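You operate a simulated robot arm through the tools that you are given. There is no shell and no other tool. Be economical: measure what you need, move in short steps, check, and stop when the job is done.

You are at the controls of a simulated two-armed robot. One attempt, no reset.

Task
Close the caps carton, tape it blue and stack it on GOOD.
Fine: tape runs along the whole seam; the roll goes back; both hands set it on the good carton.

Only the result counts: the job must be done as asked and must still hold three seconds after the hand-in. Knocking over, shifting, dropping, spilling or breaking anything else fails it. A push-on lid holds only when it is set on centred and level and pressed home; a screw cap is set on level and turned clockwise until tight.

Robot
Two 7-joint arms with two-finger parallel grippers on one trunk, on a base that drives. Base frame: it is fixed to the floor where the robot stands at the start and does not move with it; the origin is under the middle of the robot, x ahead of it, y to its left, z up. Lengths are in m, angles in degrees, forces in N, time in s.
The left shoulder is at the start at [0.02, 0.138, 1.446], the right one opposite. Each reaches about 0.671 m from its shoulder. Places, roughly: orange tape roll [3, -4.75, 0.5]; slim flap of the caps carton [0.5, 0.2, 1]; top of the good carton [-0.2, 0.2, 0.9]; wide flap of the caps carton [0.2, 0.2, 1]. Payload 1.57 kg a hand.
The tool frame of a hand sits at the grasp point between the pads (the TCP): z along the fingers, y along the line on which they close. The tips reach 0.03 m beyond it. The gripper opens to 0.08 m. The fingers are 0.017 m wide and 0.012 m thick; the gripper's body (0.04 by 0.082 m) begins 0.08 m behind the TCP.
Orientation is that of the tool frame in the base frame, as a unit quaternion [w, x, y, z]. With the fingers straight down and closing along the base's y, the tool's x points along the base's -x, its y along +y and its z along -z.

Tools
- The arms move only by the tool arm_command. It takes "left_steps", "right_steps" or both (then of equal length, played together; a hand with none holds still); each is a list of rows, each a list of 7 numbers: the shift along the tool's x, y, z in m, then the turn, a rotation vector about the tool's x, y, z in degrees, then the opening in per cent of the stroke, from 0 (shut) to 100 (fully open). In form: [[x, y, z, ax, ay, az, hand], ...]. A call has 1 to 12 rows; each row is the pose to reach, as a shift and turn from the pose commanded when the call began, along the tool's axes at that moment. A row lasts 0.2 s, in which the tool goes at most 0.05 m and 8.6 degrees; a call with a longer step from one row to the next is refused whole, and so is a gripper value outside its range. Where a pose cannot be reached the arm comes as near as it can. A force on the tool above 90 N (or 10 N above the force at the start of the call, whichever is more), or a blocked arm, ends the call early, and 0.2 s more pass. The fingers move at their own pace (about 0.045 m/s each) and stop on an object; they squeeze with about 34 N. The grip force told is the motor's: it shows also when the fingers shut on nothing. Time passes only in rows, and 0.2 s behind the last, so rows that repeat a pose let the fingers close. The reply holds the time, the measured pose of the TCP, the force on the tool along the base axes, the opening and the grip force, in the units named above and with some noise, with the torque about the TCP (base axes, N m) and any sound that the robot's microphone picked up.
- Cameras (640 x 400 px; columns grow to the right, rows downward): "scene" is now at [0.1545, 0.0675, 1.3258]; the picture's right is [0.76, -0.65, 0.00], its down [-0.39, -0.46, -0.79] and it looks along [0.52, 0.60, -0.61] (base axes); focal length 214 px, centre (320, 200). "left" rides on the left gripper at [0.072, 0.007, -0.122] in its tool frame; the picture's right is [-0.09, 1.00, 0.00], its down [-0.84, -0.08, -0.54] and it looks along [-0.54, -0.05, 0.84] (tool axes); focal length 238 px, centre (320, 200). "right" rides on the right gripper at [0.072, -0.007, -0.122] in its tool frame; the picture's right is [0.09, 1.00, 0.00], its down [-0.84, 0.08, -0.54] and it looks along [-0.54, 0.05, 0.84] (tool axes); focal length 238 px, centre (320, 200). There is no depth. A picture from a camera that has moved, and an enlarged one, comes with that camera's place and axes in the base frame and with its lens.
- grab_frame(camera): a new picture of that camera. The clock stands still meanwhile.
- slide_trunk(by): slides the trunk up (or, below 0, down) by that many m; the arms and the scene camera ride with it, the base frame stays. It gives what a move gives, with no picture.
- steer(legs): drives the robot by 1 to 6 legs, each [ahead, left, turn to the left] in m, m and degrees, along the robot's own axes; the way and the turn of a leg run together, so that a leg with both is an arc; at most 1.5 m and 180 degrees a leg. The arms and the cameras ride along, it lands a little off, and it stops where it bumps. It gives what a move gives.
- aim_head(pan, tilt): turns the head with the scene camera to pan (to the left, within 60 degrees either way) and tilt (down, from -29 to 69), counted from straight ahead of the robot. It gives what a move gives.
- close_up(camera, box): a new picture of the part [left, top, right, bottom] of that camera's present view, enlarged. The clock stands still meanwhile.
- sign_off(): hands the job in; it is judged then, once.

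Go step by step. Nothing tells you exact positions but the pictures and the camera data: compare them with the known pose of the tool, close in by small moves and look again before you grip or let go. The budget is 120 turns and 100 pictures, counting those below and the enlarged ones. Unless the task says otherwise, let go and move clear before handing in.

The tools are called after "Request:" as name(argument=value, ...) on one line, values as JSON. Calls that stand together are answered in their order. arm_command: Moves the arms, as the interface text tells. Its arguments: {"type":"object","properties":{"left_steps":{"type":"array","items":{"type":"array","items":{"type":"number"}}},"right_steps":{"type":"array","items":{"type":"array","items":{"type":"number"}}}},"required":[]} The other tools are called the same way: slide_trunk (by) slides the trunk up or down; steer (legs) drives the base; aim_head (pan, tilt) turns the head that bears the scene camera; grab_frame (camera) takes a picture; close_up (camera, box) takes an enlarged picture of a part of a camera's view; sign_off () hands the job in.

At the start:

```text
time_s: 0.0
left_ee_pos: [0.2694, 0.4116, 1.3142]
left_orientation: [0.0, 0.0, 1.0, 0.0]
left_force: [0.3, -0.1, 0.5]
left_ft_torque: [-0.07, 0.03, -0.02]
left_finger_gap: 0.0798
left_grasp_force: 0.1
right_ee_pos: [0.2819, 0.0092, 1.3395]
right_orientation: [-0.066, 0.0, 0.998, -0.001]
right_force: [0.6, -0.8, -0.5]
right_ft_torque: [-0.01, -0.02, 0.01]
right_finger_gap: 0.08
right_grasp_force: 0.2
trunk travel left (down, up): [-0.821, 0.419]
robot x, y, heading: [0.0013, -0.0001, 0.1]
head pan, tilt: [49.5, 37.4]
```

scene: 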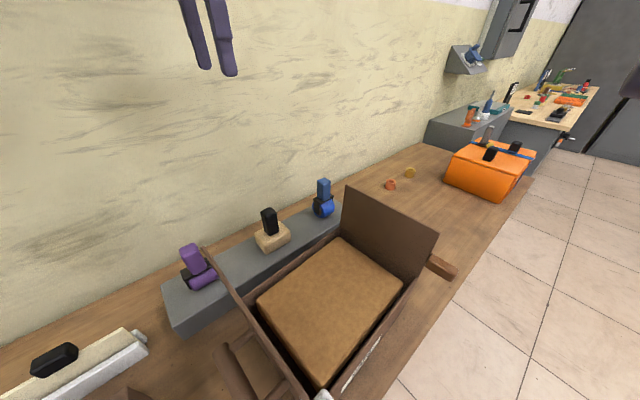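
right: 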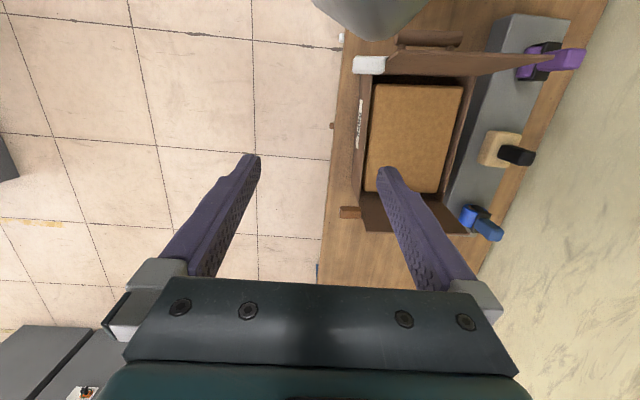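
left: 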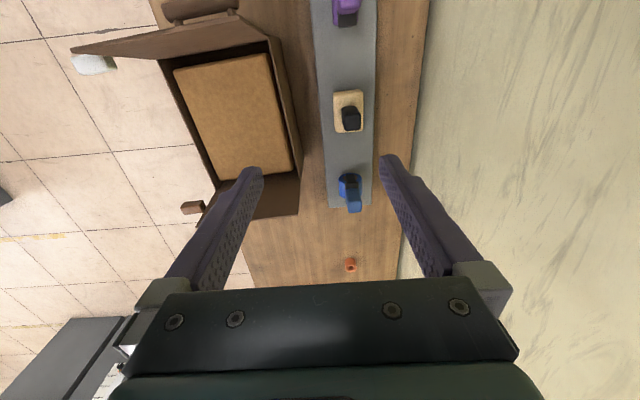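

I see an open carton on a bench to the left, with three tape rolls (purple, tan, blue) on a grey shelf behind it. I'll look closer at the carton and look around before moving.

Request:
close_up(camera="scene", box=[140, 160, 480, 400])

Request:
aim_head(pan=60, tilt=65)

Request:
grab_frame(camera="scene")

```text
1.67 times, centred on (310, 280) of scene
camera zoom: at [0.1545, 0.0675, 1.3258], right [0.76, -0.65, 0.0], down [-0.39, -0.46, -0.79], along [0.52, 0.6, -0.61], focal length 358 px, centre (337, 67)
```

zoom: 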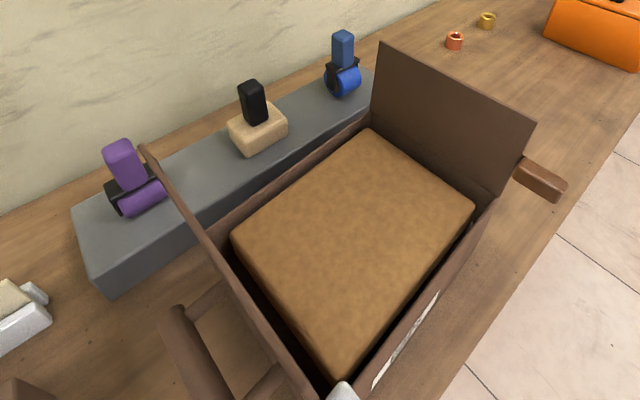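

```text
time_s: 0.9
left_ee_pos: [0.2682, 0.4115, 1.314]
left_orientation: [0.0, 0.0, 1.0, 0.0]
left_force: [-0.5, -0.3, -0.2]
left_ft_torque: [0.0, 0.01, 0.0]
left_finger_gap: 0.08
left_grasp_force: 0.1
right_ee_pos: [0.2832, 0.0096, 1.3375]
right_orientation: [-0.068, 0.0, 0.998, -0.002]
right_force: [-0.1, 0.3, -0.4]
right_ft_torque: [0.05, 0.01, -0.02]
right_finger_gap: 0.08
right_grasp_force: 0.0
trunk travel left (down, up): [-0.821, 0.419]
robot x, y, heading: [0.0001, -0.0003, -0.2]
head pan, tilt: [60.0, 65.0]
```

```text
95 pictures are left
camera scene: at [0.1285, 0.0542, 1.2897], right [0.87, -0.5, 0.0], down [-0.45, -0.78, -0.42], along [0.21, 0.37, -0.91], focal length 214 px, centre (320, 200)
```

scene: 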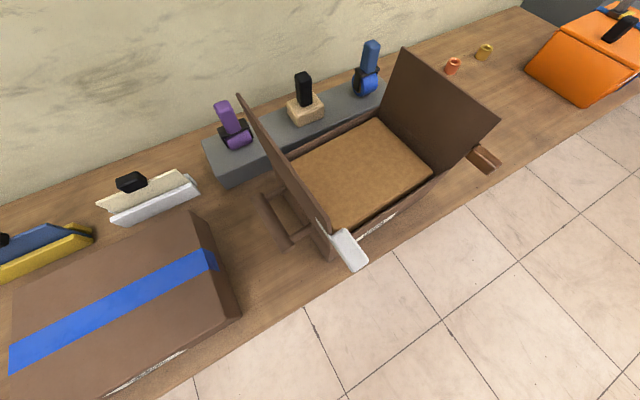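

The good carton, with its blue tape, is at about x -0.15, y 0.22, and the caps carton is at about x 0.33, y 0.24. I'll check the free floor to the right before backing away from the bench and turning to face it.

Request:
aim_head(pan=-55, tilt=30)

Request:
grab_frame(camera="scene")

```text
time_s: 2.9
left_ee_pos: [0.2688, 0.4122, 1.3144]
left_orientation: [-0.001, 0.0, 1.0, 0.001]
left_force: [-0.4, 0.3, 0.6]
left_ft_torque: [0.03, 0.0, -0.01]
left_finger_gap: 0.0799
left_grasp_force: 0.0
right_ee_pos: [0.2824, 0.0104, 1.3369]
right_orientation: [-0.067, 0.0, 0.998, -0.001]
right_force: [0.6, -0.4, 0.1]
right_ft_torque: [0.04, 0.02, -0.01]
right_finger_gap: 0.0802
right_grasp_force: 0.1
trunk travel left (down, up): [-0.821, 0.419]
robot x, y, heading: [-0.0024, -0.0031, -0.2]
head pan, tilt: [-55.0, 30.0]
```

```text
94 pictures are left
camera scene: at [0.1501, -0.0725, 1.3373], right [-0.82, -0.57, 0.0], down [-0.29, 0.41, -0.87], along [0.5, -0.71, -0.5], focal length 214 px, centre (320, 200)
```

scene: 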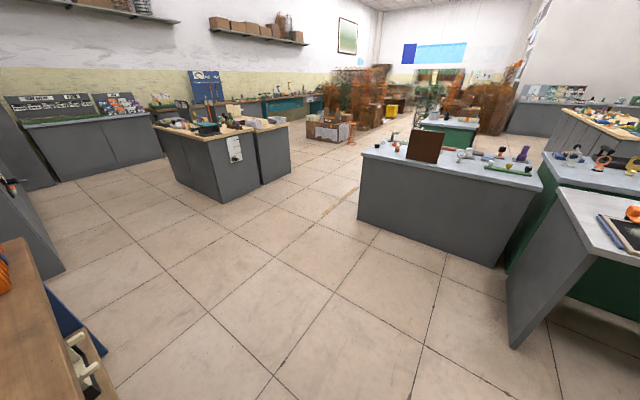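

Floor to the right is clear for about 1 m. I'll step back from the bench and turn to face the caps carton.

Request:
steer(legs=[[0.0, -0.5, 0], [0.3, 0, 0], [0, 0, 90]])

Request:
aim_head(pan=0, tilt=40)

Request:
grab_frame(camera="scene")

```text
time_s: 11.3
left_ee_pos: [-0.1144, -0.2329, 1.3138]
left_orientation: [0.001, 0.712, -0.702, 0.0]
left_force: [-0.5, -0.7, -0.3]
left_ft_torque: [-0.02, -0.01, 0.05]
left_finger_gap: 0.0804
left_grasp_force: 0.1
right_ee_pos: [0.2896, -0.2156, 1.3386]
right_orientation: [0.047, 0.709, -0.702, 0.048]
right_force: [0.4, 0.7, -0.4]
right_ft_torque: [0.0, 0.0, 0.0]
right_finger_gap: 0.0799
right_grasp_force: 0.1
trunk travel left (down, up): [-0.821, 0.419]
robot x, y, heading: [0.3025, -0.4981, 90.5]
head pan, tilt: [-55.0, 30.0]
```

```text
time_s: 12.5
left_ee_pos: [-0.1126, -0.2345, 1.314]
left_orientation: [0.001, 0.711, -0.703, 0.0]
left_force: [-0.2, -0.7, 0.4]
left_ft_torque: [0.0, 0.01, 0.03]
left_finger_gap: 0.0798
left_grasp_force: 0.1
right_ee_pos: [0.2892, -0.2148, 1.3392]
right_orientation: [0.047, 0.71, -0.701, 0.049]
right_force: [0.1, -0.1, -1.1]
right_ft_torque: [-0.03, 0.01, 0.0]
right_finger_gap: 0.0801
right_grasp_force: 0.0
trunk travel left (down, up): [-0.821, 0.419]
robot x, y, heading: [0.3008, -0.494, 90.7]
head pan, tilt: [0.0, 40.0]
```

```text
93 pictures are left
camera scene: at [0.2987, -0.3111, 1.322], right [1.0, 0.01, 0.0], down [0.01, -0.64, -0.77], along [-0.01, 0.77, -0.64], focal length 214 px, centre (320, 200)
```

scene: 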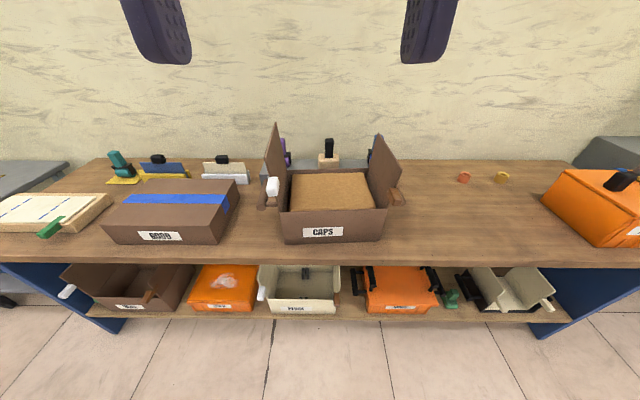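

Request:
close_up(camera="scene", box=[230, 110, 430, 250])

Request:
close_up(camera="scene", box=[0, 140, 250, 300])

```text
2.86 times, centred on (330, 180) of scene
camera zoom: at [0.2987, -0.3111, 1.322], right [1.0, 0.01, 0.0], down [0.01, -0.64, -0.77], along [-0.01, 0.77, -0.64], focal length 613 px, centre (291, 257)
```

zoom: 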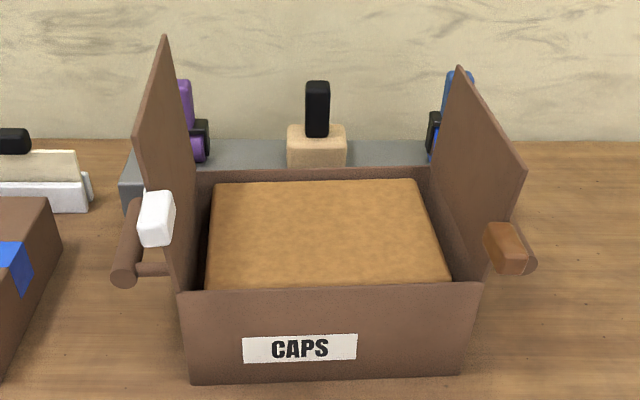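

```text
2.50 times, centred on (125, 220) of scene
camera zoom: at [0.2987, -0.3111, 1.322], right [1.0, 0.01, 0.0], down [0.01, -0.64, -0.77], along [-0.01, 0.77, -0.64], focal length 536 px, centre (808, 150)
```

zoom: 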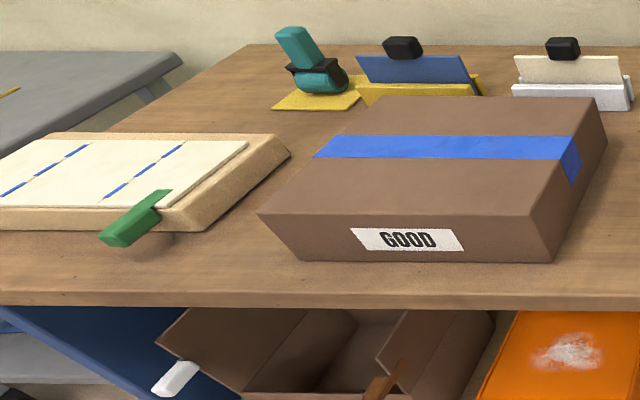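

The carton spans roughly x 0.18–0.485, y 0.147–0.375, with its rim at z 0.90. The flaps hinge on the x ends and the seam runs along y near x 0.34. I'll drive closer and take a better look.

Request:
steer(legs=[[0.3, -0.03, -0.7]])

Request:
aim_head(pan=0, tilt=58)

Request:
grab_frame(camera="scene")

```text
time_s: 14.6
left_ee_pos: [-0.0793, 0.0805, 1.3135]
left_orientation: [0.001, -0.706, 0.708, 0.001]
left_force: [-0.5, 0.4, 0.5]
left_ft_torque: [-0.05, 0.02, 0.0]
left_finger_gap: 0.08
left_grasp_force: 0.1
right_ee_pos: [0.3235, 0.0938, 1.3375]
right_orientation: [-0.048, -0.704, 0.707, -0.048]
right_force: [0.8, -0.3, -0.4]
right_ft_torque: [0.01, -0.03, -0.01]
right_finger_gap: 0.0798
right_grasp_force: 0.1
trunk travel left (down, up): [-0.821, 0.419]
robot x, y, heading: [0.3296, -0.19, 89.7]
head pan, tilt: [0.0, 40.0]
```

```text
time_s: 15.4
left_ee_pos: [-0.0803, 0.0797, 1.3152]
left_orientation: [-0.001, -0.706, 0.708, 0.0]
left_force: [-0.1, -1.2, 0.2]
left_ft_torque: [-0.01, 0.0, 0.0]
left_finger_gap: 0.0797
left_grasp_force: 0.1
right_ee_pos: [0.3222, 0.0938, 1.3375]
right_orientation: [-0.048, -0.704, 0.707, -0.048]
right_force: [0.1, -0.7, 0.2]
right_ft_torque: [0.02, -0.01, -0.01]
right_finger_gap: 0.08
right_grasp_force: 0.0
trunk travel left (down, up): [-0.821, 0.419]
robot x, y, heading: [0.3336, -0.1926, 89.7]
head pan, tilt: [0.0, 58.0]
```

```text
90 pictures are left
camera scene: at [0.3298, -0.0187, 1.2976], right [1.0, 0.0, 0.0], down [0.0, -0.85, -0.53], along [0.0, 0.53, -0.85], focal length 214 px, centre (320, 200)
```

scene: 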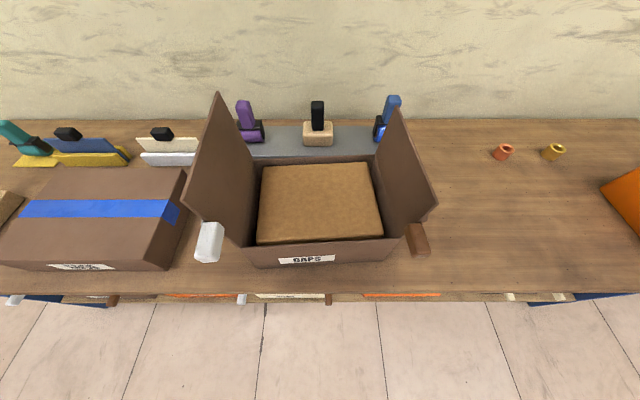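

Request:
close_up(camera="scene", box=[180, 80, 450, 280])

Request:
close_up(camera="scene", box=[330, 80, 450, 160])

```text
2.00 times, centred on (315, 180) of scene
camera zoom: at [0.3298, -0.0187, 1.2976], right [1.0, 0.0, 0.0], down [0.0, -0.85, -0.53], along [0.0, 0.53, -0.85], focal length 429 px, centre (330, 240)
```

zoom: 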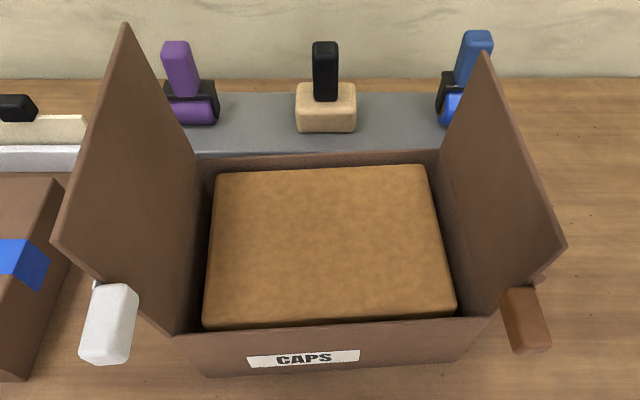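

```text
5.00 times, centred on (390, 120) of scene
camera zoom: at [0.3298, -0.0187, 1.2976], right [1.0, 0.0, 0.0], down [0.0, -0.85, -0.53], along [0.0, 0.53, -0.85], focal length 1072 px, centre (-30, 600)
```

zoom: 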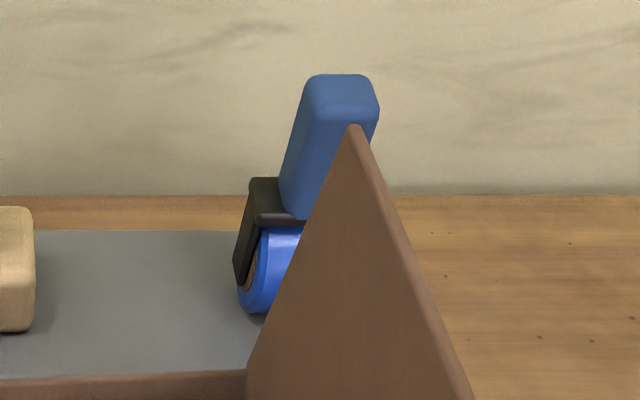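

The flaps look like a butt joint: about 0.163 wide and 0.138 slim, over a 0.305 carton. I'll lower the trunk a bit, then take the right hand, shut and straightened, to the outside of the slim flap.

Request:
slide_trunk(by=-0.15)

Request:
arm_command(right_steps=[[0, -0.05, 0, 0, -7.7, 0, 0], [0, -0.1, 0, 0, -7.7, 0, 0], [0, -0.15, 0, 0, -7.7, 0, 0], [0, -0.2, 0, 0, -7.7, 0, 0], [0, -0.245, 0, 0, -7.7, 0, 0]])

```text
time_s: 17.2
left_ee_pos: [-0.0802, 0.0807, 1.1643]
left_orientation: [-0.001, -0.706, 0.708, 0.0]
left_force: [0.3, 0.3, 0.3]
left_ft_torque: [0.0, 0.02, -0.01]
left_finger_gap: 0.0798
left_grasp_force: 0.1
right_ee_pos: [0.3229, 0.0931, 1.1883]
right_orientation: [-0.048, -0.704, 0.707, -0.05]
right_force: [0.2, -0.3, -0.5]
right_ft_torque: [0.0, 0.03, 0.03]
right_finger_gap: 0.0799
right_grasp_force: 0.1
trunk travel left (down, up): [-0.671, 0.569]
robot x, y, heading: [0.3317, -0.1931, 89.8]
head pan, tilt: [0.0, 58.0]
```

```text
time_s: 18.1
left_ee_pos: [-0.08, 0.0804, 1.1643]
left_orientation: [0.0, -0.707, 0.708, 0.0]
left_force: [-0.8, -0.3, -0.8]
left_ft_torque: [0.01, -0.01, 0.0]
left_finger_gap: 0.0799
left_grasp_force: 0.0
right_ee_pos: [0.5035, 0.075, 1.1487]
right_orientation: [0.003, 0.712, -0.696, 0.094]
right_force: [0.4, 0.5, -0.4]
right_ft_torque: [0.01, -0.03, -0.01]
right_finger_gap: 0.0
right_grasp_force: 0.2
trunk travel left (down, up): [-0.671, 0.569]
robot x, y, heading: [0.331, -0.1872, 89.9]
head pan, tilt: [0.0, 58.0]
stopped in row 4 (right hand): the arm was blocked; the commanded pose is now the measured one
```

The right arm was folded too tightly. I'll carry it forward while straightening it.

Request:
arm_command(right_steps=[[-0.045, -0.01, -0.01, -2, -2, 0, 0], [-0.09, -0.02, -0.02, -4, -4, 0, 0], [-0.13, -0.035, -0.03, -6, -6, 0, 0], [-0.16, -0.0475, -0.037, -7.3, -7.9, 0, 0], [-0.16, -0.0475, -0.037, -7.3, -7.9, 0, 0]])

```text
time_s: 19.3
left_ee_pos: [-0.0804, 0.0808, 1.1645]
left_orientation: [0.0, -0.707, 0.708, 0.0]
left_force: [0.0, -0.5, 0.3]
left_ft_torque: [-0.01, -0.01, -0.01]
left_finger_gap: 0.0802
left_grasp_force: 0.1
right_ee_pos: [0.5441, 0.2395, 1.1694]
right_orientation: [-0.001, 0.716, -0.698, -0.001]
right_force: [-0.6, 0.3, -0.7]
right_ft_torque: [0.02, -0.01, 0.03]
right_finger_gap: 0.0
right_grasp_force: 21.5
trunk travel left (down, up): [-0.671, 0.569]
robot x, y, heading: [0.3284, -0.1907, 89.9]
head pan, tilt: [0.0, 58.0]
```

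Request:
arm_command(right_steps=[[0, 0, 0.05, 0, 0, 0, 0], [0, 0, 0.1, 0, 0, 0, 0], [0, 0, 0.145, 0, 0, 0, 0], [0, 0.03, 0.145, 0, 0, 0, 0], [0, 0.05, 0.145, 0, 0, 0, 0], [0, 0.07, 0.145, 0, 0, 0, 0]])

Request:
grab_frame(camera="scene")

```text
time_s: 20.7
left_ee_pos: [-0.0807, 0.0809, 1.1654]
left_orientation: [0.0, -0.707, 0.707, 0.001]
left_force: [0.5, 0.1, -0.5]
left_ft_torque: [-0.04, -0.01, 0.02]
left_finger_gap: 0.0799
left_grasp_force: 0.0
right_ee_pos: [0.4735, 0.2391, 1.0226]
right_orientation: [0.0, 0.715, -0.7, 0.001]
right_force: [-1.0, -0.1, -0.1]
right_ft_torque: [0.01, 0.01, -0.01]
right_finger_gap: 0.0
right_grasp_force: 21.5
trunk travel left (down, up): [-0.671, 0.569]
robot x, y, heading: [0.3298, -0.1873, 89.7]
head pan, tilt: [0.0, 58.0]
```

```text
87 pictures are left
camera scene: at [0.3299, -0.0188, 1.1475], right [1.0, 0.0, 0.0], down [0.0, -0.85, -0.53], along [0.0, 0.53, -0.85], focal length 214 px, centre (320, 200)
```

scene: 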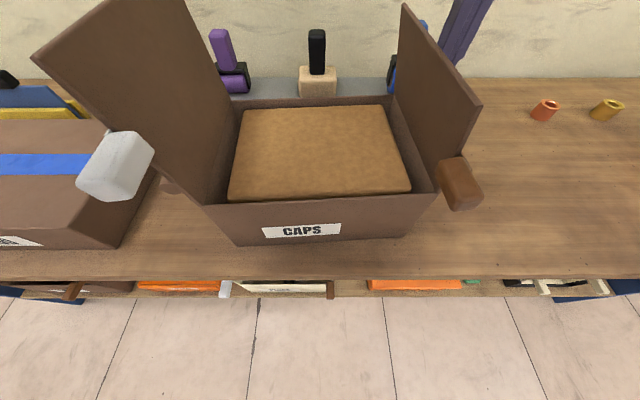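

The slim flap is tipping inward freely. I'll continue pushing it over and down.

Request:
arm_command(right_steps=[[0, 0.03, 0.005, 0, 0, 0, 0], [0, 0.055, 0.02, 0, 0, 0, 0], [0, 0.07, 0.045, 0, 0, 0, 0], [0, 0.075, 0.07, 0, 0, 0, 0], [0, 0.075, 0.085, 0, 0, 0, 0]])

Request:
grab_frame(camera="scene")

```text
time_s: 21.9
left_ee_pos: [-0.0772, 0.0806, 1.1641]
left_orientation: [0.001, -0.706, 0.708, -0.001]
left_force: [-0.2, -0.8, -0.3]
left_ft_torque: [-0.02, 0.0, -0.01]
left_finger_gap: 0.0798
left_grasp_force: 0.0
right_ee_pos: [0.3986, 0.2374, 0.9553]
right_orientation: [0.004, 0.714, -0.7, 0.0]
right_force: [9.4, -16.4, 41.8]
right_ft_torque: [-0.34, -0.38, 0.04]
right_finger_gap: 0.0
right_grasp_force: 21.6
trunk travel left (down, up): [-0.671, 0.569]
robot x, y, heading: [0.3325, -0.1874, 89.7]
head pan, tilt: [0.0, 58.0]
stopped in row 5 (right hand): the force on the tool passed its limit at 217 N (the readings are from after the stop); the commanded pose is now the measured one
```

```text
86 pictures are left
camera scene: at [0.3324, -0.0195, 1.1478], right [1.0, 0.0, 0.0], down [0.0, -0.85, -0.53], along [0.0, 0.53, -0.85], focal length 214 px, centre (320, 200)
```

scene: 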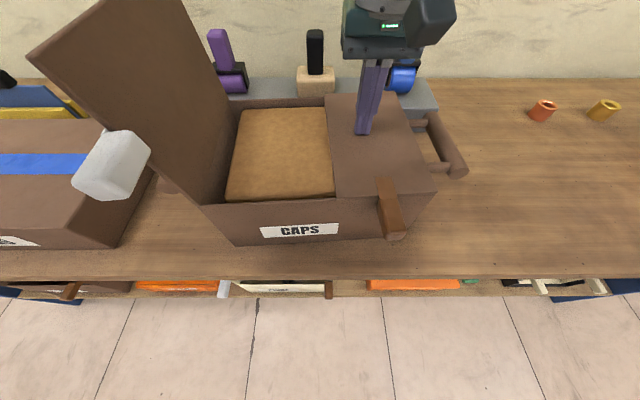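

The slim flap is closed flat. I'll lift the right hand away while the left hand moves to the outside of the wide flap.

Request:
arm_command(right_steps=[[0, 0, -0.05, 0, 0, 0, 0], [0, 0, -0.1, 0, 0, 0, 0], [0, -0.04, -0.14, 0, 0, 0, 0], [0, -0.08, -0.16, 0, 0, 0, 0], [0, -0.12, -0.18, 0, 0, 0, 0], [0, -0.14, -0.2, 0, 0, 0, 0], [0, -0.14, -0.2, 0, 0, 0, 0], [0, -0.14, -0.2, 0, 0, 0, 0]], left_steps=[[-0.03, -0.035, 0, 0, 0, 0, 0], [-0.06, -0.07, 0, 0, 0, 0, 0], [-0.09, -0.105, 0, 0, 0, 0, 0], [-0.12, -0.14, 0, 0, 0, 0, 0], [-0.16, -0.17, 0, 0, 0, 0, 0], [-0.16, -0.18, 0.05, 0, 0, 0, 0], [-0.16, -0.18, 0.1, 0, 0, 0, 0], [-0.16, -0.18, 0.12, 0, 0, 0, 0]])

Request:
grab_frame(camera="scene")

```text
refused: row 3 steps farther than a row can; nothing moved
```

```text
85 pictures are left
camera scene: at [0.3324, -0.0195, 1.1478], right [1.0, 0.0, 0.0], down [0.0, -0.85, -0.53], along [0.0, 0.53, -0.85], focal length 214 px, centre (320, 200)
```

scene: 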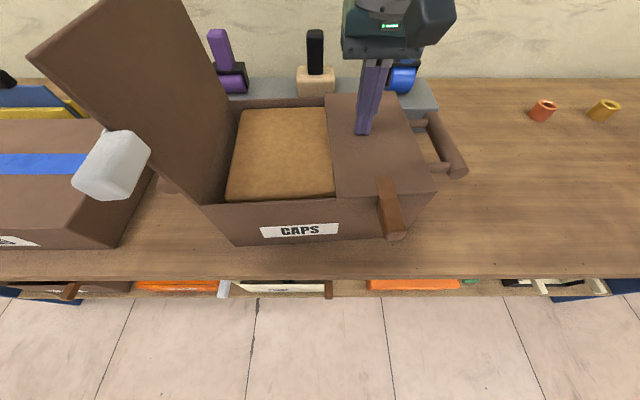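

Request:
arm_command(right_steps=[[0, 0, -0.045, 0, 0, 0, 0], [0, 0, -0.09, 0, 0, 0, 0], [0, -0.03, -0.12, 0, 0, 0, 0], [0, -0.06, -0.15, 0, 0, 0, 0], [0, -0.09, -0.18, 0, 0, 0, 0], [0, -0.12, -0.2, 0, 0, 0, 0], [0, -0.14, -0.2, 0, 0, 0, 0], [0, -0.14, -0.2, 0, 0, 0, 0]], left_steps=[[-0.03, -0.035, 0, 0, 0, 0, 0], [-0.06, -0.07, 0, 0, 0, 0, 0], [-0.09, -0.105, 0, 0, 0, 0, 0], [-0.12, -0.14, 0, 0, 0, 0, 0], [-0.15, -0.17, 0, 0, 0, 0, 0], [-0.16, -0.18, 0.045, 0, 0, 0, 0], [-0.16, -0.18, 0.09, 0, 0, 0, 0], [-0.16, -0.18, 0.12, 0, 0, 0, 0]])

Request:
grab_frame(camera="scene")

```text
time_s: 23.7
left_ee_pos: [0.1003, 0.2406, 1.0439]
left_orientation: [0.001, -0.705, 0.709, 0.0]
left_force: [0.1, 0.9, -0.3]
left_ft_torque: [0.01, -0.01, 0.0]
left_finger_gap: 0.0004
left_grasp_force: 21.6
right_ee_pos: [0.5365, 0.2408, 1.1517]
right_orientation: [0.005, 0.716, -0.698, -0.001]
right_force: [-0.2, -0.2, 0.2]
right_ft_torque: [0.0, -0.02, -0.01]
right_finger_gap: 0.0
right_grasp_force: 21.4
trunk travel left (down, up): [-0.671, 0.569]
robot x, y, heading: [0.3314, -0.189, 89.8]
head pan, tilt: [0.0, 58.0]
```

```text
84 pictures are left
camera scene: at [0.3302, -0.0196, 1.1476], right [1.0, 0.0, 0.0], down [0.0, -0.85, -0.53], along [0.0, 0.53, -0.85], focal length 214 px, centre (320, 200)
```

scene: 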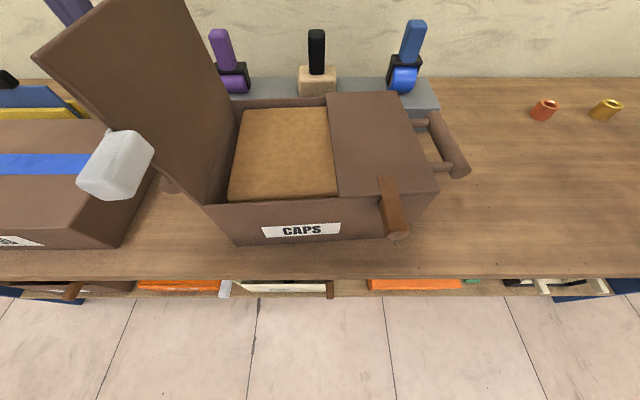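

Request:
arm_command(left_steps=[[0, -0.03, 0, 0, 0, 0, 0], [0, -0.065, 0, 0, 0, 0, 0], [0, -0.1, 0.005, 0, 0, 0, 0], [0, -0.135, 0.015, 0, 0, 0, 0], [0, -0.16, 0.035, 0, 0, 0, 0], [0, -0.17, 0.06, 0, 0, 0, 0], [0, -0.17, 0.075, 0, 0, 0, 0], [0, -0.17, 0.082, 0, 0, 0, 0], [0, -0.17, 0.087, 0, 0, 0, 0]])

Request:
grab_frame(camera="scene")

```text
time_s: 25.7
left_ee_pos: [0.2718, 0.2391, 0.956]
left_orientation: [0.0, -0.705, 0.709, 0.001]
left_force: [0.7, 0.1, 1.1]
left_ft_torque: [-0.01, -0.05, 0.01]
left_finger_gap: 0.0
left_grasp_force: 21.5
right_ee_pos: [0.5357, 0.2399, 1.1513]
right_orientation: [0.004, 0.716, -0.698, 0.0]
right_force: [0.7, -0.1, -0.6]
right_ft_torque: [0.0, 0.03, 0.02]
right_finger_gap: 0.0
right_grasp_force: 21.3
trunk travel left (down, up): [-0.671, 0.569]
robot x, y, heading: [0.3294, -0.1885, 89.9]
head pan, tilt: [0.0, 58.0]
```

```text
83 pictures are left
camera scene: at [0.3302, -0.0195, 1.1476], right [1.0, 0.0, 0.0], down [0.0, -0.85, -0.53], along [0.0, 0.53, -0.85], focal length 214 px, centre (320, 200)
```

scene: 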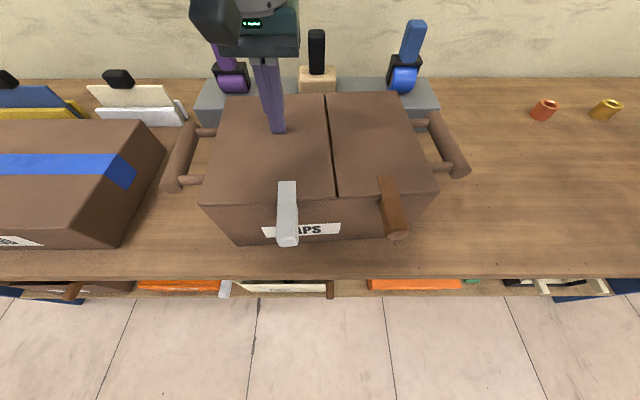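

Both flaps are closed flat, with the seam at about x 0.34 running along y. I'll raise the left hand, look at the clearance in front of the bench, and get a close-up of the blue roll.

Request:
arm_command(left_steps=[[0, 0, -0.045, 0, 0, 0, 0], [0, 0.02, -0.09, 0, 0, 0, 0], [0, 0.05, -0.12, 0, 0, 0, 0], [0, 0.09, -0.15, 0, 0, 0, 0], [0, 0.13, -0.17, 0, 0, 0, 50]])

Request:
close_up(camera="scene", box=[180, 10, 480, 250])

Request:
grab_frame(camera="right")

Request:
aim_head(pan=0, tilt=69)

Request:
grab_frame(camera="scene")

```text
time_s: 26.9
left_ee_pos: [0.1403, 0.2409, 1.1299]
left_orientation: [0.0, -0.705, 0.709, 0.0]
left_force: [0.2, -0.6, 0.1]
left_ft_torque: [0.0, 0.0, 0.01]
left_finger_gap: 0.0318
left_grasp_force: 0.1
right_ee_pos: [0.5358, 0.2408, 1.1511]
right_orientation: [0.006, 0.716, -0.698, -0.001]
right_force: [0.8, 0.3, 0.2]
right_ft_torque: [0.04, 0.01, 0.0]
right_finger_gap: 0.0
right_grasp_force: 21.1
trunk travel left (down, up): [-0.671, 0.569]
robot x, y, heading: [0.3278, -0.1874, 89.5]
head pan, tilt: [0.0, 58.0]
```

```text
1.67 times, centred on (330, 130) of scene
camera zoom: at [0.3301, -0.0195, 1.1475], right [1.0, 0.0, 0.0], down [0.0, -0.85, -0.53], along [0.0, 0.53, -0.85], focal length 358 px, centre (303, 317)
```

zoom: 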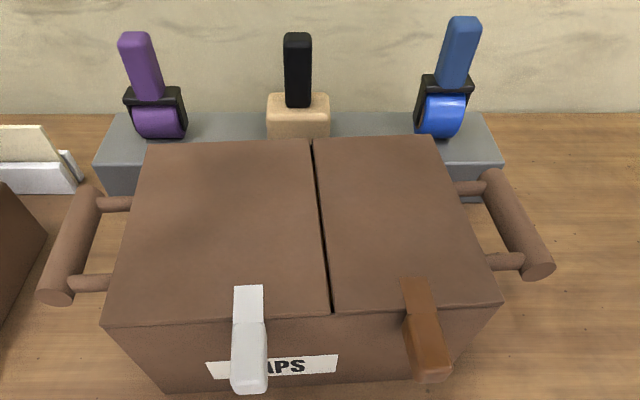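

```text
81 pictures are left
camera right: at [0.5452, 0.1693, 1.2733], right [-0.99, -0.12, 0.01], down [-0.09, 0.84, 0.54], along [-0.07, 0.53, -0.84], focal length 238 px, centre (320, 200)
```

right: 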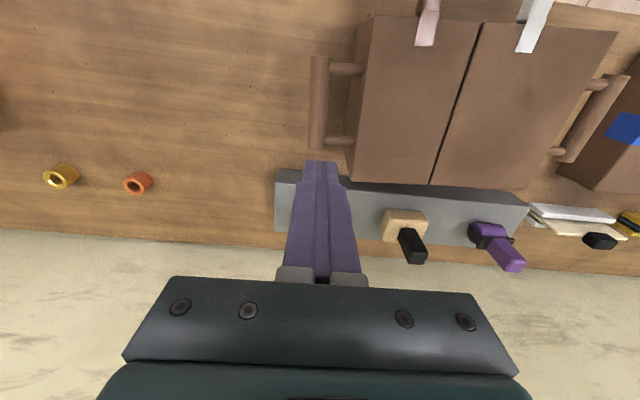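

```text
time_s: 27.6
left_ee_pos: [0.1394, 0.2401, 1.1289]
left_orientation: [0.0, -0.707, 0.708, 0.0]
left_force: [-0.5, 0.3, 0.8]
left_ft_torque: [0.0, 0.0, 0.02]
left_finger_gap: 0.0399
left_grasp_force: 0.0
right_ee_pos: [0.5352, 0.2402, 1.152]
right_orientation: [0.005, 0.715, -0.699, -0.001]
right_force: [0.4, 0.6, 0.8]
right_ft_torque: [0.03, 0.02, -0.03]
right_finger_gap: 0.0
right_grasp_force: 21.6
trunk travel left (down, up): [-0.671, 0.569]
robot x, y, heading: [0.3284, -0.1938, 89.4]
head pan, tilt: [0.0, 68.8]
```

```text
80 pictures are left
camera scene: at [0.3301, -0.0325, 1.1358], right [1.0, 0.0, 0.0], down [0.0, -0.93, -0.36], along [0.0, 0.36, -0.93], focal length 214 px, centre (320, 200)
```

scene: 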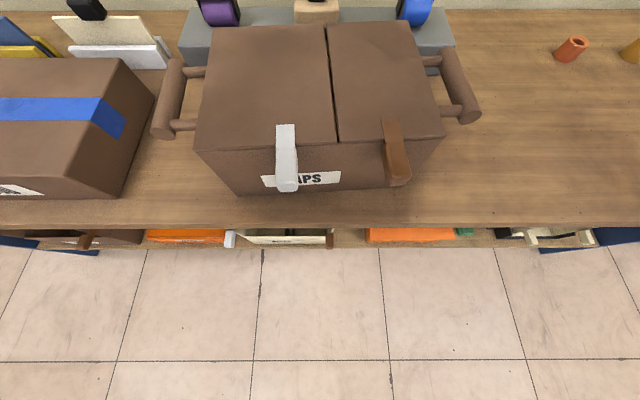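

The seam is clean and tapers around x 0.343–0.352. Nothing sticks out of the lower shelf past the bench edge, so I'll drive a bit closer and lower the trunk to reach the blue roll with the right hand.

Request:
steer(legs=[[0.1, 0, 0.5]])

Request:
slide_trunk(by=-0.05)

Request:
aim_head(pan=-15, tilt=35)

Request:
grab_frame(camera="scene")

```text
time_s: 28.8
left_ee_pos: [0.1355, 0.3406, 1.129]
left_orientation: [0.001, 0.709, -0.705, 0.0]
left_force: [0.1, 0.8, -0.1]
left_ft_torque: [-0.03, 0.04, -0.03]
left_finger_gap: 0.0401
left_grasp_force: 0.1
right_ee_pos: [0.5308, 0.3456, 1.1509]
right_orientation: [0.005, 0.719, -0.695, 0.0]
right_force: [0.2, 0.1, -0.5]
right_ft_torque: [-0.01, 0.01, 0.02]
right_finger_gap: 0.0
right_grasp_force: 21.3
trunk travel left (down, up): [-0.671, 0.569]
robot x, y, heading: [0.3307, -0.089, 90.4]
head pan, tilt: [0.0, 68.8]
```

```text
time_s: 29.7
left_ee_pos: [0.1355, 0.3416, 1.0791]
left_orientation: [0.001, 0.71, -0.704, 0.0]
left_force: [0.4, 0.1, -0.4]
left_ft_torque: [0.01, 0.0, 0.0]
left_finger_gap: 0.0401
left_grasp_force: 0.0
right_ee_pos: [0.531, 0.3451, 1.1013]
right_orientation: [0.005, 0.719, -0.695, 0.0]
right_force: [0.1, 0.5, -0.5]
right_ft_torque: [0.01, -0.02, 0.02]
right_finger_gap: 0.0
right_grasp_force: 21.4
trunk travel left (down, up): [-0.621, 0.619]
robot x, y, heading: [0.3303, -0.0861, 90.5]
head pan, tilt: [0.0, 68.8]
```

```text
time_s: 30.7
left_ee_pos: [0.1351, 0.3406, 1.0793]
left_orientation: [0.0, 0.71, -0.705, -0.001]
left_force: [0.8, 0.8, -0.9]
left_ft_torque: [0.03, 0.01, 0.02]
left_finger_gap: 0.0401
left_grasp_force: 0.1
right_ee_pos: [0.5319, 0.3471, 1.1016]
right_orientation: [0.006, 0.719, -0.695, 0.0]
right_force: [-0.4, -0.8, -0.3]
right_ft_torque: [-0.02, -0.06, -0.01]
right_finger_gap: 0.0001
right_grasp_force: 21.6
trunk travel left (down, up): [-0.621, 0.619]
robot x, y, heading: [0.3316, -0.0881, 90.3]
head pan, tilt: [-15.0, 35.0]
```

```text
79 pictures are left
camera scene: at [0.3508, 0.0999, 1.1294], right [0.97, -0.25, 0.0], down [-0.14, -0.56, -0.82], along [0.21, 0.79, -0.57], focal length 214 px, centre (320, 200)
```

scene: 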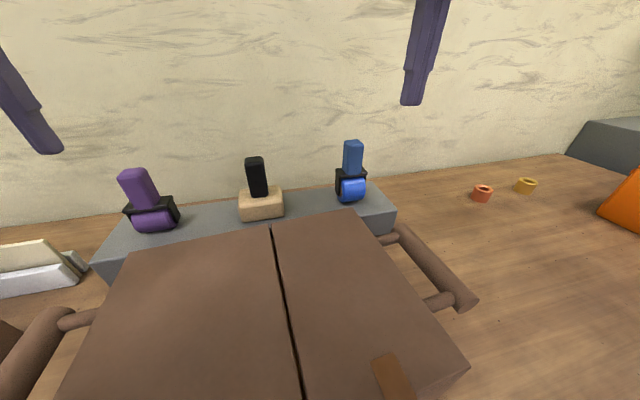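

Calibration with the fingertip matches. The blue handle top is at about (0.518, 0.487, 0.973), so I'll move the open right hand above it and check.

Request:
arm_command(right_steps=[[-0.04, 0.003, 0, 0, 0, 1, 100], [-0.08, 0.005, 0, 0, 0, 2, 100], [-0.12, 0.008, 0, 0, 0, 2, 100], [-0.14, 0.009, 0.03, 0, 0, 2, 100], [-0.14, 0.009, 0.03, 0, 0, 2, 100]])

Request:
grab_frame(camera="right")

Request:
grab_frame(camera="scene")

```text
time_s: 31.9
left_ee_pos: [0.136, 0.3412, 1.0786]
left_orientation: [0.0, 0.709, -0.705, 0.0]
left_force: [0.0, -0.8, -0.4]
left_ft_torque: [0.01, 0.0, 0.01]
left_finger_gap: 0.0398
left_grasp_force: 0.0
right_ee_pos: [0.5298, 0.3938, 1.0787]
right_orientation: [0.007, 0.707, -0.707, -0.001]
right_force: [-0.3, -0.3, -0.2]
right_ft_torque: [-0.02, 0.01, 0.02]
right_finger_gap: 0.0799
right_grasp_force: 0.1
right hand out of reach, approached as far as the arm can: row 2, 3, 4, 5
trunk travel left (down, up): [-0.621, 0.619]
robot x, y, heading: [0.3334, -0.0833, 90.2]
head pan, tilt: [-15.0, 35.0]
```

```text
78 pictures are left
camera right: at [0.5368, 0.3226, 1.2002], right [-1.0, -0.09, 0.01], down [-0.07, 0.84, 0.54], along [-0.06, 0.54, -0.84], focal length 238 px, centre (320, 200)
```

right: 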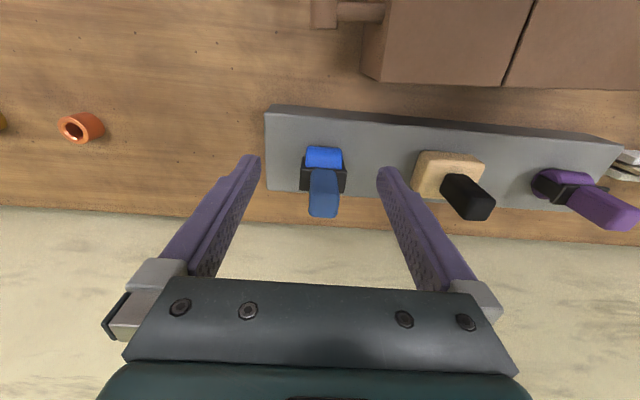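

```text
77 pictures are left
camera scene: at [0.3512, 0.0999, 1.1295], right [0.97, -0.25, 0.0], down [-0.14, -0.56, -0.82], along [0.21, 0.79, -0.57], focal length 214 px, centre (320, 200)
```

scene: 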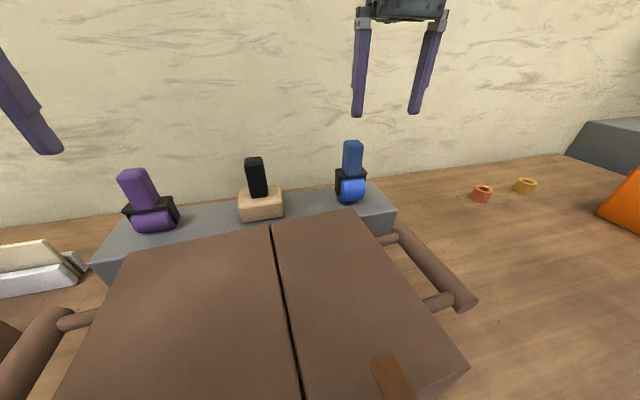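

The roll is about 9 cm beyond reach with the hand vertical. I'll creep forward a little more; driving stops on any bump.

Request:
steer(legs=[[0.06, 0, 0]])

```text
time_s: 32.9
left_ee_pos: [0.134, 0.4, 1.0806]
left_orientation: [-0.001, 0.71, -0.704, 0.0]
left_force: [-0.7, -0.5, 0.3]
left_ft_torque: [0.01, -0.01, 0.03]
left_finger_gap: 0.0401
left_grasp_force: 0.1
right_ee_pos: [0.5292, 0.4534, 1.0782]
right_orientation: [0.007, 0.707, -0.707, 0.0]
right_force: [0.3, 0.6, 0.3]
right_ft_torque: [-0.04, 0.02, 0.0]
right_finger_gap: 0.0801
right_grasp_force: 0.0
trunk travel left (down, up): [-0.621, 0.619]
robot x, y, heading: [0.3313, -0.031, 90.7]
head pan, tilt: [-15.0, 35.0]
```

Request:
steer(legs=[[0.04, 0, 0]])

Request:
grab_frame(camera="right")

Request:
grab_frame(camera="scene")

```text
time_s: 33.8
left_ee_pos: [0.1341, 0.4387, 1.0796]
left_orientation: [0.0, 0.71, -0.704, 0.0]
left_force: [0.9, -0.3, -0.6]
left_ft_torque: [0.0, 0.01, -0.01]
left_finger_gap: 0.0398
left_grasp_force: 0.1
right_ee_pos: [0.5274, 0.4922, 1.0765]
right_orientation: [0.005, 0.708, -0.706, -0.001]
right_force: [1.1, 0.0, -0.2]
right_ft_torque: [0.03, -0.01, 0.0]
right_finger_gap: 0.0801
right_grasp_force: 0.0
trunk travel left (down, up): [-0.621, 0.619]
robot x, y, heading: [0.3318, 0.0101, 90.6]
head pan, tilt: [-15.0, 35.0]
```

```text
76 pictures are left
camera right: at [0.5355, 0.4205, 1.1995], right [-1.0, -0.09, 0.01], down [-0.07, 0.84, 0.54], along [-0.06, 0.53, -0.84], focal length 238 px, centre (320, 200)
```

right: 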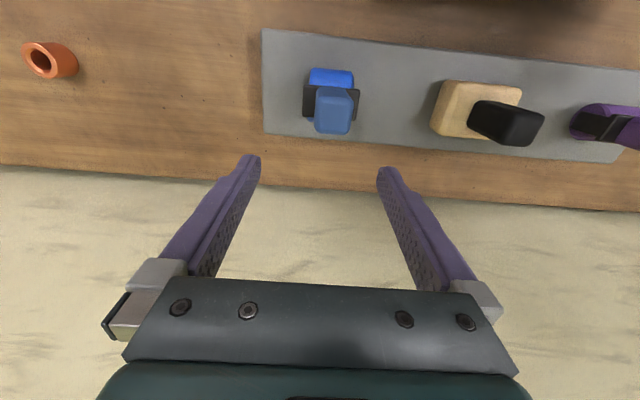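

```text
75 pictures are left
camera scene: at [0.3499, 0.1977, 1.1295], right [0.97, -0.25, 0.0], down [-0.14, -0.56, -0.82], along [0.21, 0.79, -0.57], focal length 214 px, centre (320, 200)
```

scene: 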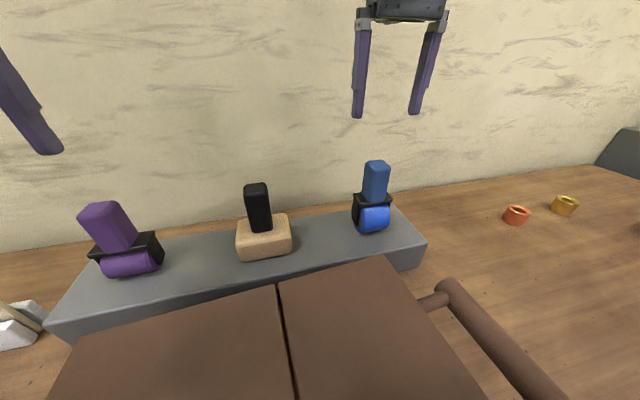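

The handle top is at about (0.515, 0.470, 0.98). I'll centre above it, descend most of the way and verify.

Request:
arm_command(right_steps=[[0.02, 0.012, 0, 0, 0, 0, 100], [0.022, 0.012, 0.04, 0, 0, 0, 100], [0.022, 0.012, 0.06, 0, 0, 0, 100]])

Request:
grab_frame(camera="right")

Request:
close_up(camera="scene", box=[280, 50, 480, 250])

```text
time_s: 34.6
left_ee_pos: [0.1354, 0.4384, 1.0796]
left_orientation: [0.0, 0.711, -0.704, 0.0]
left_force: [-0.3, 0.4, 0.8]
left_ft_torque: [0.02, 0.02, -0.04]
left_finger_gap: 0.04
left_grasp_force: 0.1
right_ee_pos: [0.5154, 0.4677, 1.0166]
right_orientation: [-0.006, -0.707, 0.707, 0.0]
right_force: [-0.3, -0.6, 0.1]
right_ft_torque: [-0.02, 0.02, -0.02]
right_finger_gap: 0.0801
right_grasp_force: 0.1
trunk travel left (down, up): [-0.621, 0.619]
robot x, y, heading: [0.332, 0.013, 90.4]
head pan, tilt: [-15.0, 35.0]
```

```text
74 pictures are left
camera right: at [0.5227, 0.3971, 1.139], right [-1.0, -0.09, 0.01], down [-0.07, 0.84, 0.54], along [-0.06, 0.53, -0.84], focal length 238 px, centre (320, 200)
```

right: 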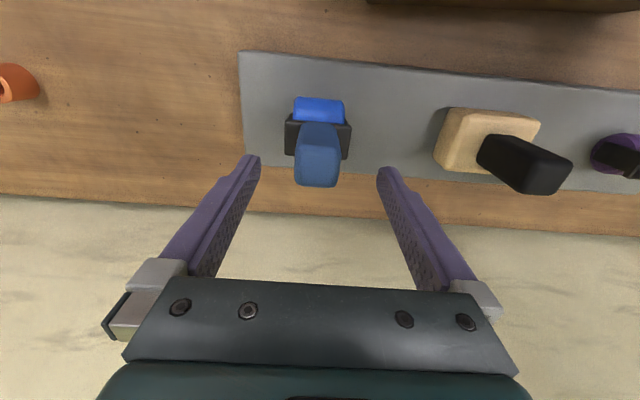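

```text
2.00 times, centred on (380, 150) of scene
camera zoom: at [0.3498, 0.1976, 1.1295], right [0.97, -0.25, 0.0], down [-0.14, -0.56, -0.82], along [0.21, 0.79, -0.57], focal length 429 px, centre (200, 300)
```

zoom: 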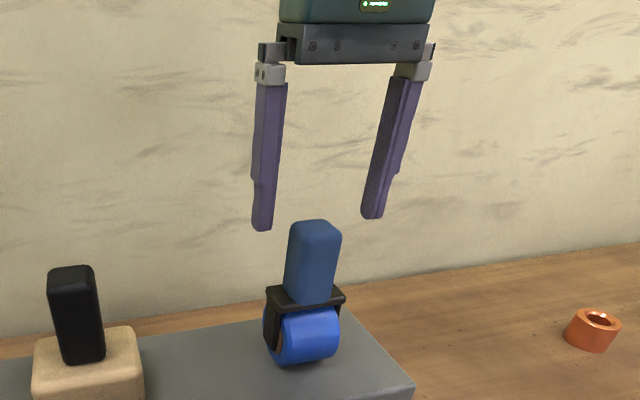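

Well centred. I'll descend and grip the handle.

Request:
arm_command(right_steps=[[0, 0, 0.035, 0, 0, 0, 100], [0, 0, 0.07, 0, 0, 0, 100], [0, 0, 0.07, 0, 0, 0, 0], [0, 0, 0.07, 0, 0, 0, 0], [0, 0, 0.07, 0, 0, 0, 0], [0, 0, 0.07, 0, 0, 0, 0]])

Request:
close_up(camera="scene", box=[280, 50, 480, 250])

Request:
grab_frame(camera="right")

```text
time_s: 36.0
left_ee_pos: [0.1345, 0.4377, 1.0801]
left_orientation: [0.001, 0.71, -0.704, 0.001]
left_force: [0.3, -0.7, -0.2]
left_ft_torque: [0.01, 0.01, 0.03]
left_finger_gap: 0.0401
left_grasp_force: 0.1
right_ee_pos: [0.5164, 0.4688, 0.9466]
right_orientation: [-0.006, -0.707, 0.707, 0.001]
right_force: [1.1, 0.7, 0.4]
right_ft_torque: [-0.01, -0.14, 0.02]
right_finger_gap: 0.0337
right_grasp_force: 24.9
trunk travel left (down, up): [-0.621, 0.619]
robot x, y, heading: [0.3289, 0.0161, 90.5]
head pan, tilt: [-15.0, 35.0]
```

```text
2.00 times, centred on (380, 150) of scene
camera zoom: at [0.35, 0.1976, 1.1295], right [0.97, -0.25, 0.0], down [-0.14, -0.56, -0.82], along [0.21, 0.79, -0.57], focal length 429 px, centre (200, 300)
```

zoom: 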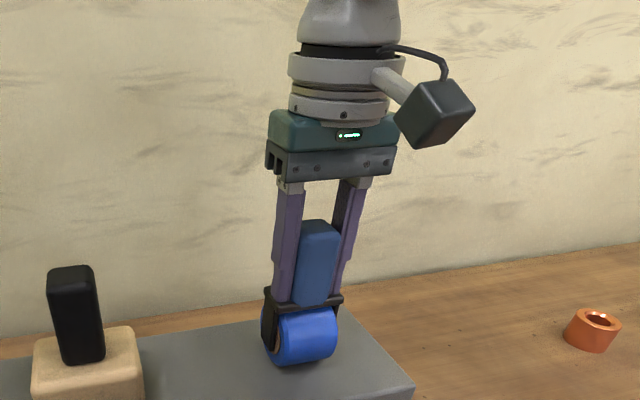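

```text
71 pictures are left
camera right: at [0.5226, 0.3975, 1.0695], right [-1.0, -0.09, 0.01], down [-0.07, 0.84, 0.54], along [-0.06, 0.53, -0.84], focal length 238 px, centre (320, 200)
```

right: 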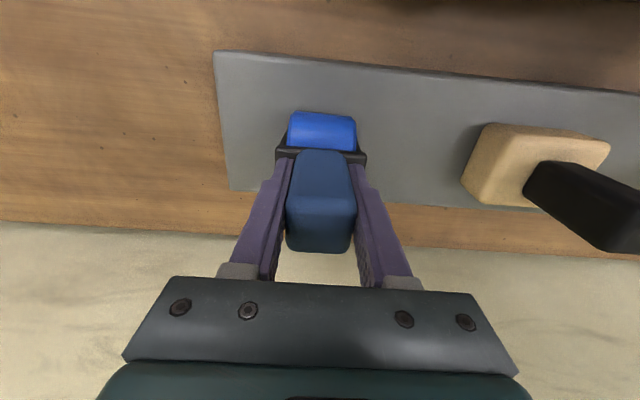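

The blue roll is gripped with a gap of 0.034. I'll lift it straight up, then measure the seam exactly.

Request:
arm_command(right_steps=[[0, 0, -0.03, 0, 0, 0, 0], [0, 0, -0.07, 0, 0, 0, 0], [0, 0, -0.11, 0, 0, 0, 0], [0, 0, -0.14, 0, 0, 0, 0]])

Request:
aim_head(pan=0, tilt=69)

Request:
grab_frame(camera="scene")

Request:
grab_frame(camera="right")

```text
time_s: 37.0
left_ee_pos: [0.1346, 0.4383, 1.0788]
left_orientation: [0.0, 0.709, -0.705, 0.0]
left_force: [0.0, 0.2, 0.3]
left_ft_torque: [-0.01, -0.03, 0.01]
left_finger_gap: 0.0399
left_grasp_force: 0.0
right_ee_pos: [0.5186, 0.4715, 1.0866]
right_orientation: [0.007, 0.707, -0.707, 0.001]
right_force: [0.3, 0.4, -1.8]
right_ft_torque: [0.0, 0.01, -0.02]
right_finger_gap: 0.0336
right_grasp_force: 34.0
trunk travel left (down, up): [-0.621, 0.619]
robot x, y, heading: [0.3309, 0.0098, 90.4]
head pan, tilt: [-15.0, 35.0]
```

```text
time_s: 38.0
left_ee_pos: [0.1351, 0.4387, 1.0792]
left_orientation: [0.0, 0.71, -0.704, 0.001]
left_force: [0.7, -0.4, 0.9]
left_ft_torque: [-0.01, -0.03, -0.03]
left_finger_gap: 0.0398
left_grasp_force: 0.1
right_ee_pos: [0.5177, 0.4699, 1.0866]
right_orientation: [0.006, 0.707, -0.707, 0.0]
right_force: [0.2, 0.1, -2.2]
right_ft_torque: [0.0, 0.0, -0.02]
right_finger_gap: 0.0337
right_grasp_force: 34.4
trunk travel left (down, up): [-0.621, 0.619]
robot x, y, heading: [0.3291, 0.0127, 90.7]
head pan, tilt: [0.0, 68.8]
```

```text
70 pictures are left
camera scene: at [0.3273, 0.1682, 1.0858], right [1.0, 0.01, 0.0], down [0.01, -0.93, -0.36], along [0.0, 0.36, -0.93], focal length 214 px, centre (320, 200)
```

scene: 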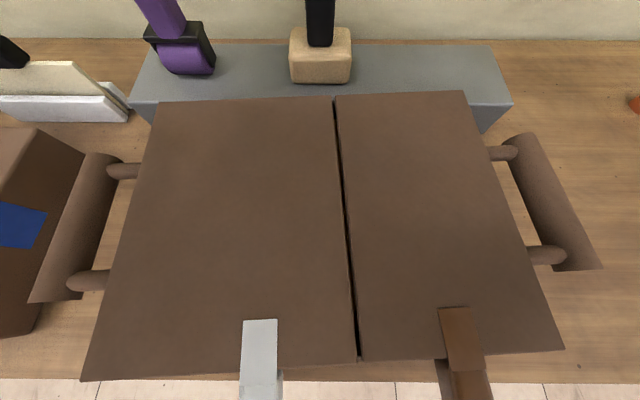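

```text
69 pictures are left
camera right: at [0.5244, 0.399, 1.2084], right [-1.0, -0.09, 0.01], down [-0.07, 0.84, 0.54], along [-0.06, 0.53, -0.84], focal length 238 px, centre (320, 200)
```

right: 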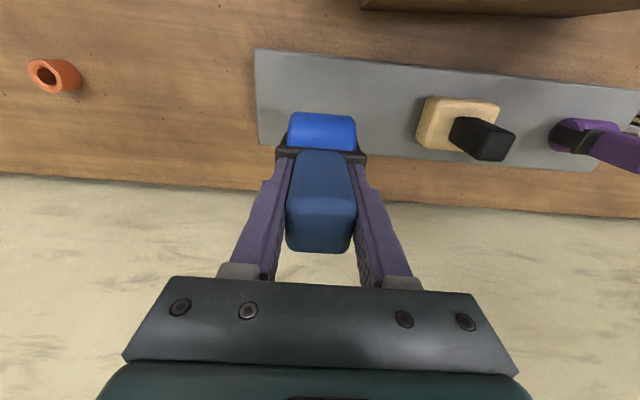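

The seam runs from (0.341, 0.341) to (0.352, 0.124), with the carton yawed about 3°. The robot is now too close to tape the near end, so I'll raise the trunk slightly and back off so one arm sweep covers the whole seam.

Request:
slide_trunk(by=0.06)

Request:
steer(legs=[[-0.14, 0.07, 0]])

```text
time_s: 39.0
left_ee_pos: [0.1346, 0.4379, 1.1391]
left_orientation: [0.001, 0.71, -0.704, 0.001]
left_force: [0.8, -0.6, 0.6]
left_ft_torque: [0.0, -0.02, 0.01]
left_finger_gap: 0.0399
left_grasp_force: 0.1
right_ee_pos: [0.5166, 0.4713, 1.1467]
right_orientation: [0.006, 0.707, -0.707, 0.0]
right_force: [-0.3, 0.7, -1.9]
right_ft_torque: [-0.03, 0.0, 0.03]
right_finger_gap: 0.0336
right_grasp_force: 34.5
trunk travel left (down, up): [-0.681, 0.559]
robot x, y, heading: [0.3278, 0.013, 90.7]
head pan, tilt: [0.0, 68.8]
```

```text
time_s: 40.3
left_ee_pos: [0.0674, 0.3007, 1.14]
left_orientation: [0.001, 0.71, -0.704, 0.001]
left_force: [0.5, 0.4, 1.0]
left_ft_torque: [-0.01, -0.01, 0.04]
left_finger_gap: 0.0403
left_grasp_force: 0.0
right_ee_pos: [0.4513, 0.3323, 1.1461]
right_orientation: [-0.006, -0.707, 0.707, 0.0]
right_force: [1.1, 0.6, -3.0]
right_ft_torque: [0.02, -0.02, 0.0]
right_finger_gap: 0.0337
right_grasp_force: 33.9
trunk travel left (down, up): [-0.681, 0.559]
robot x, y, heading: [0.2632, -0.1256, 90.4]
head pan, tilt: [0.0, 68.8]
```

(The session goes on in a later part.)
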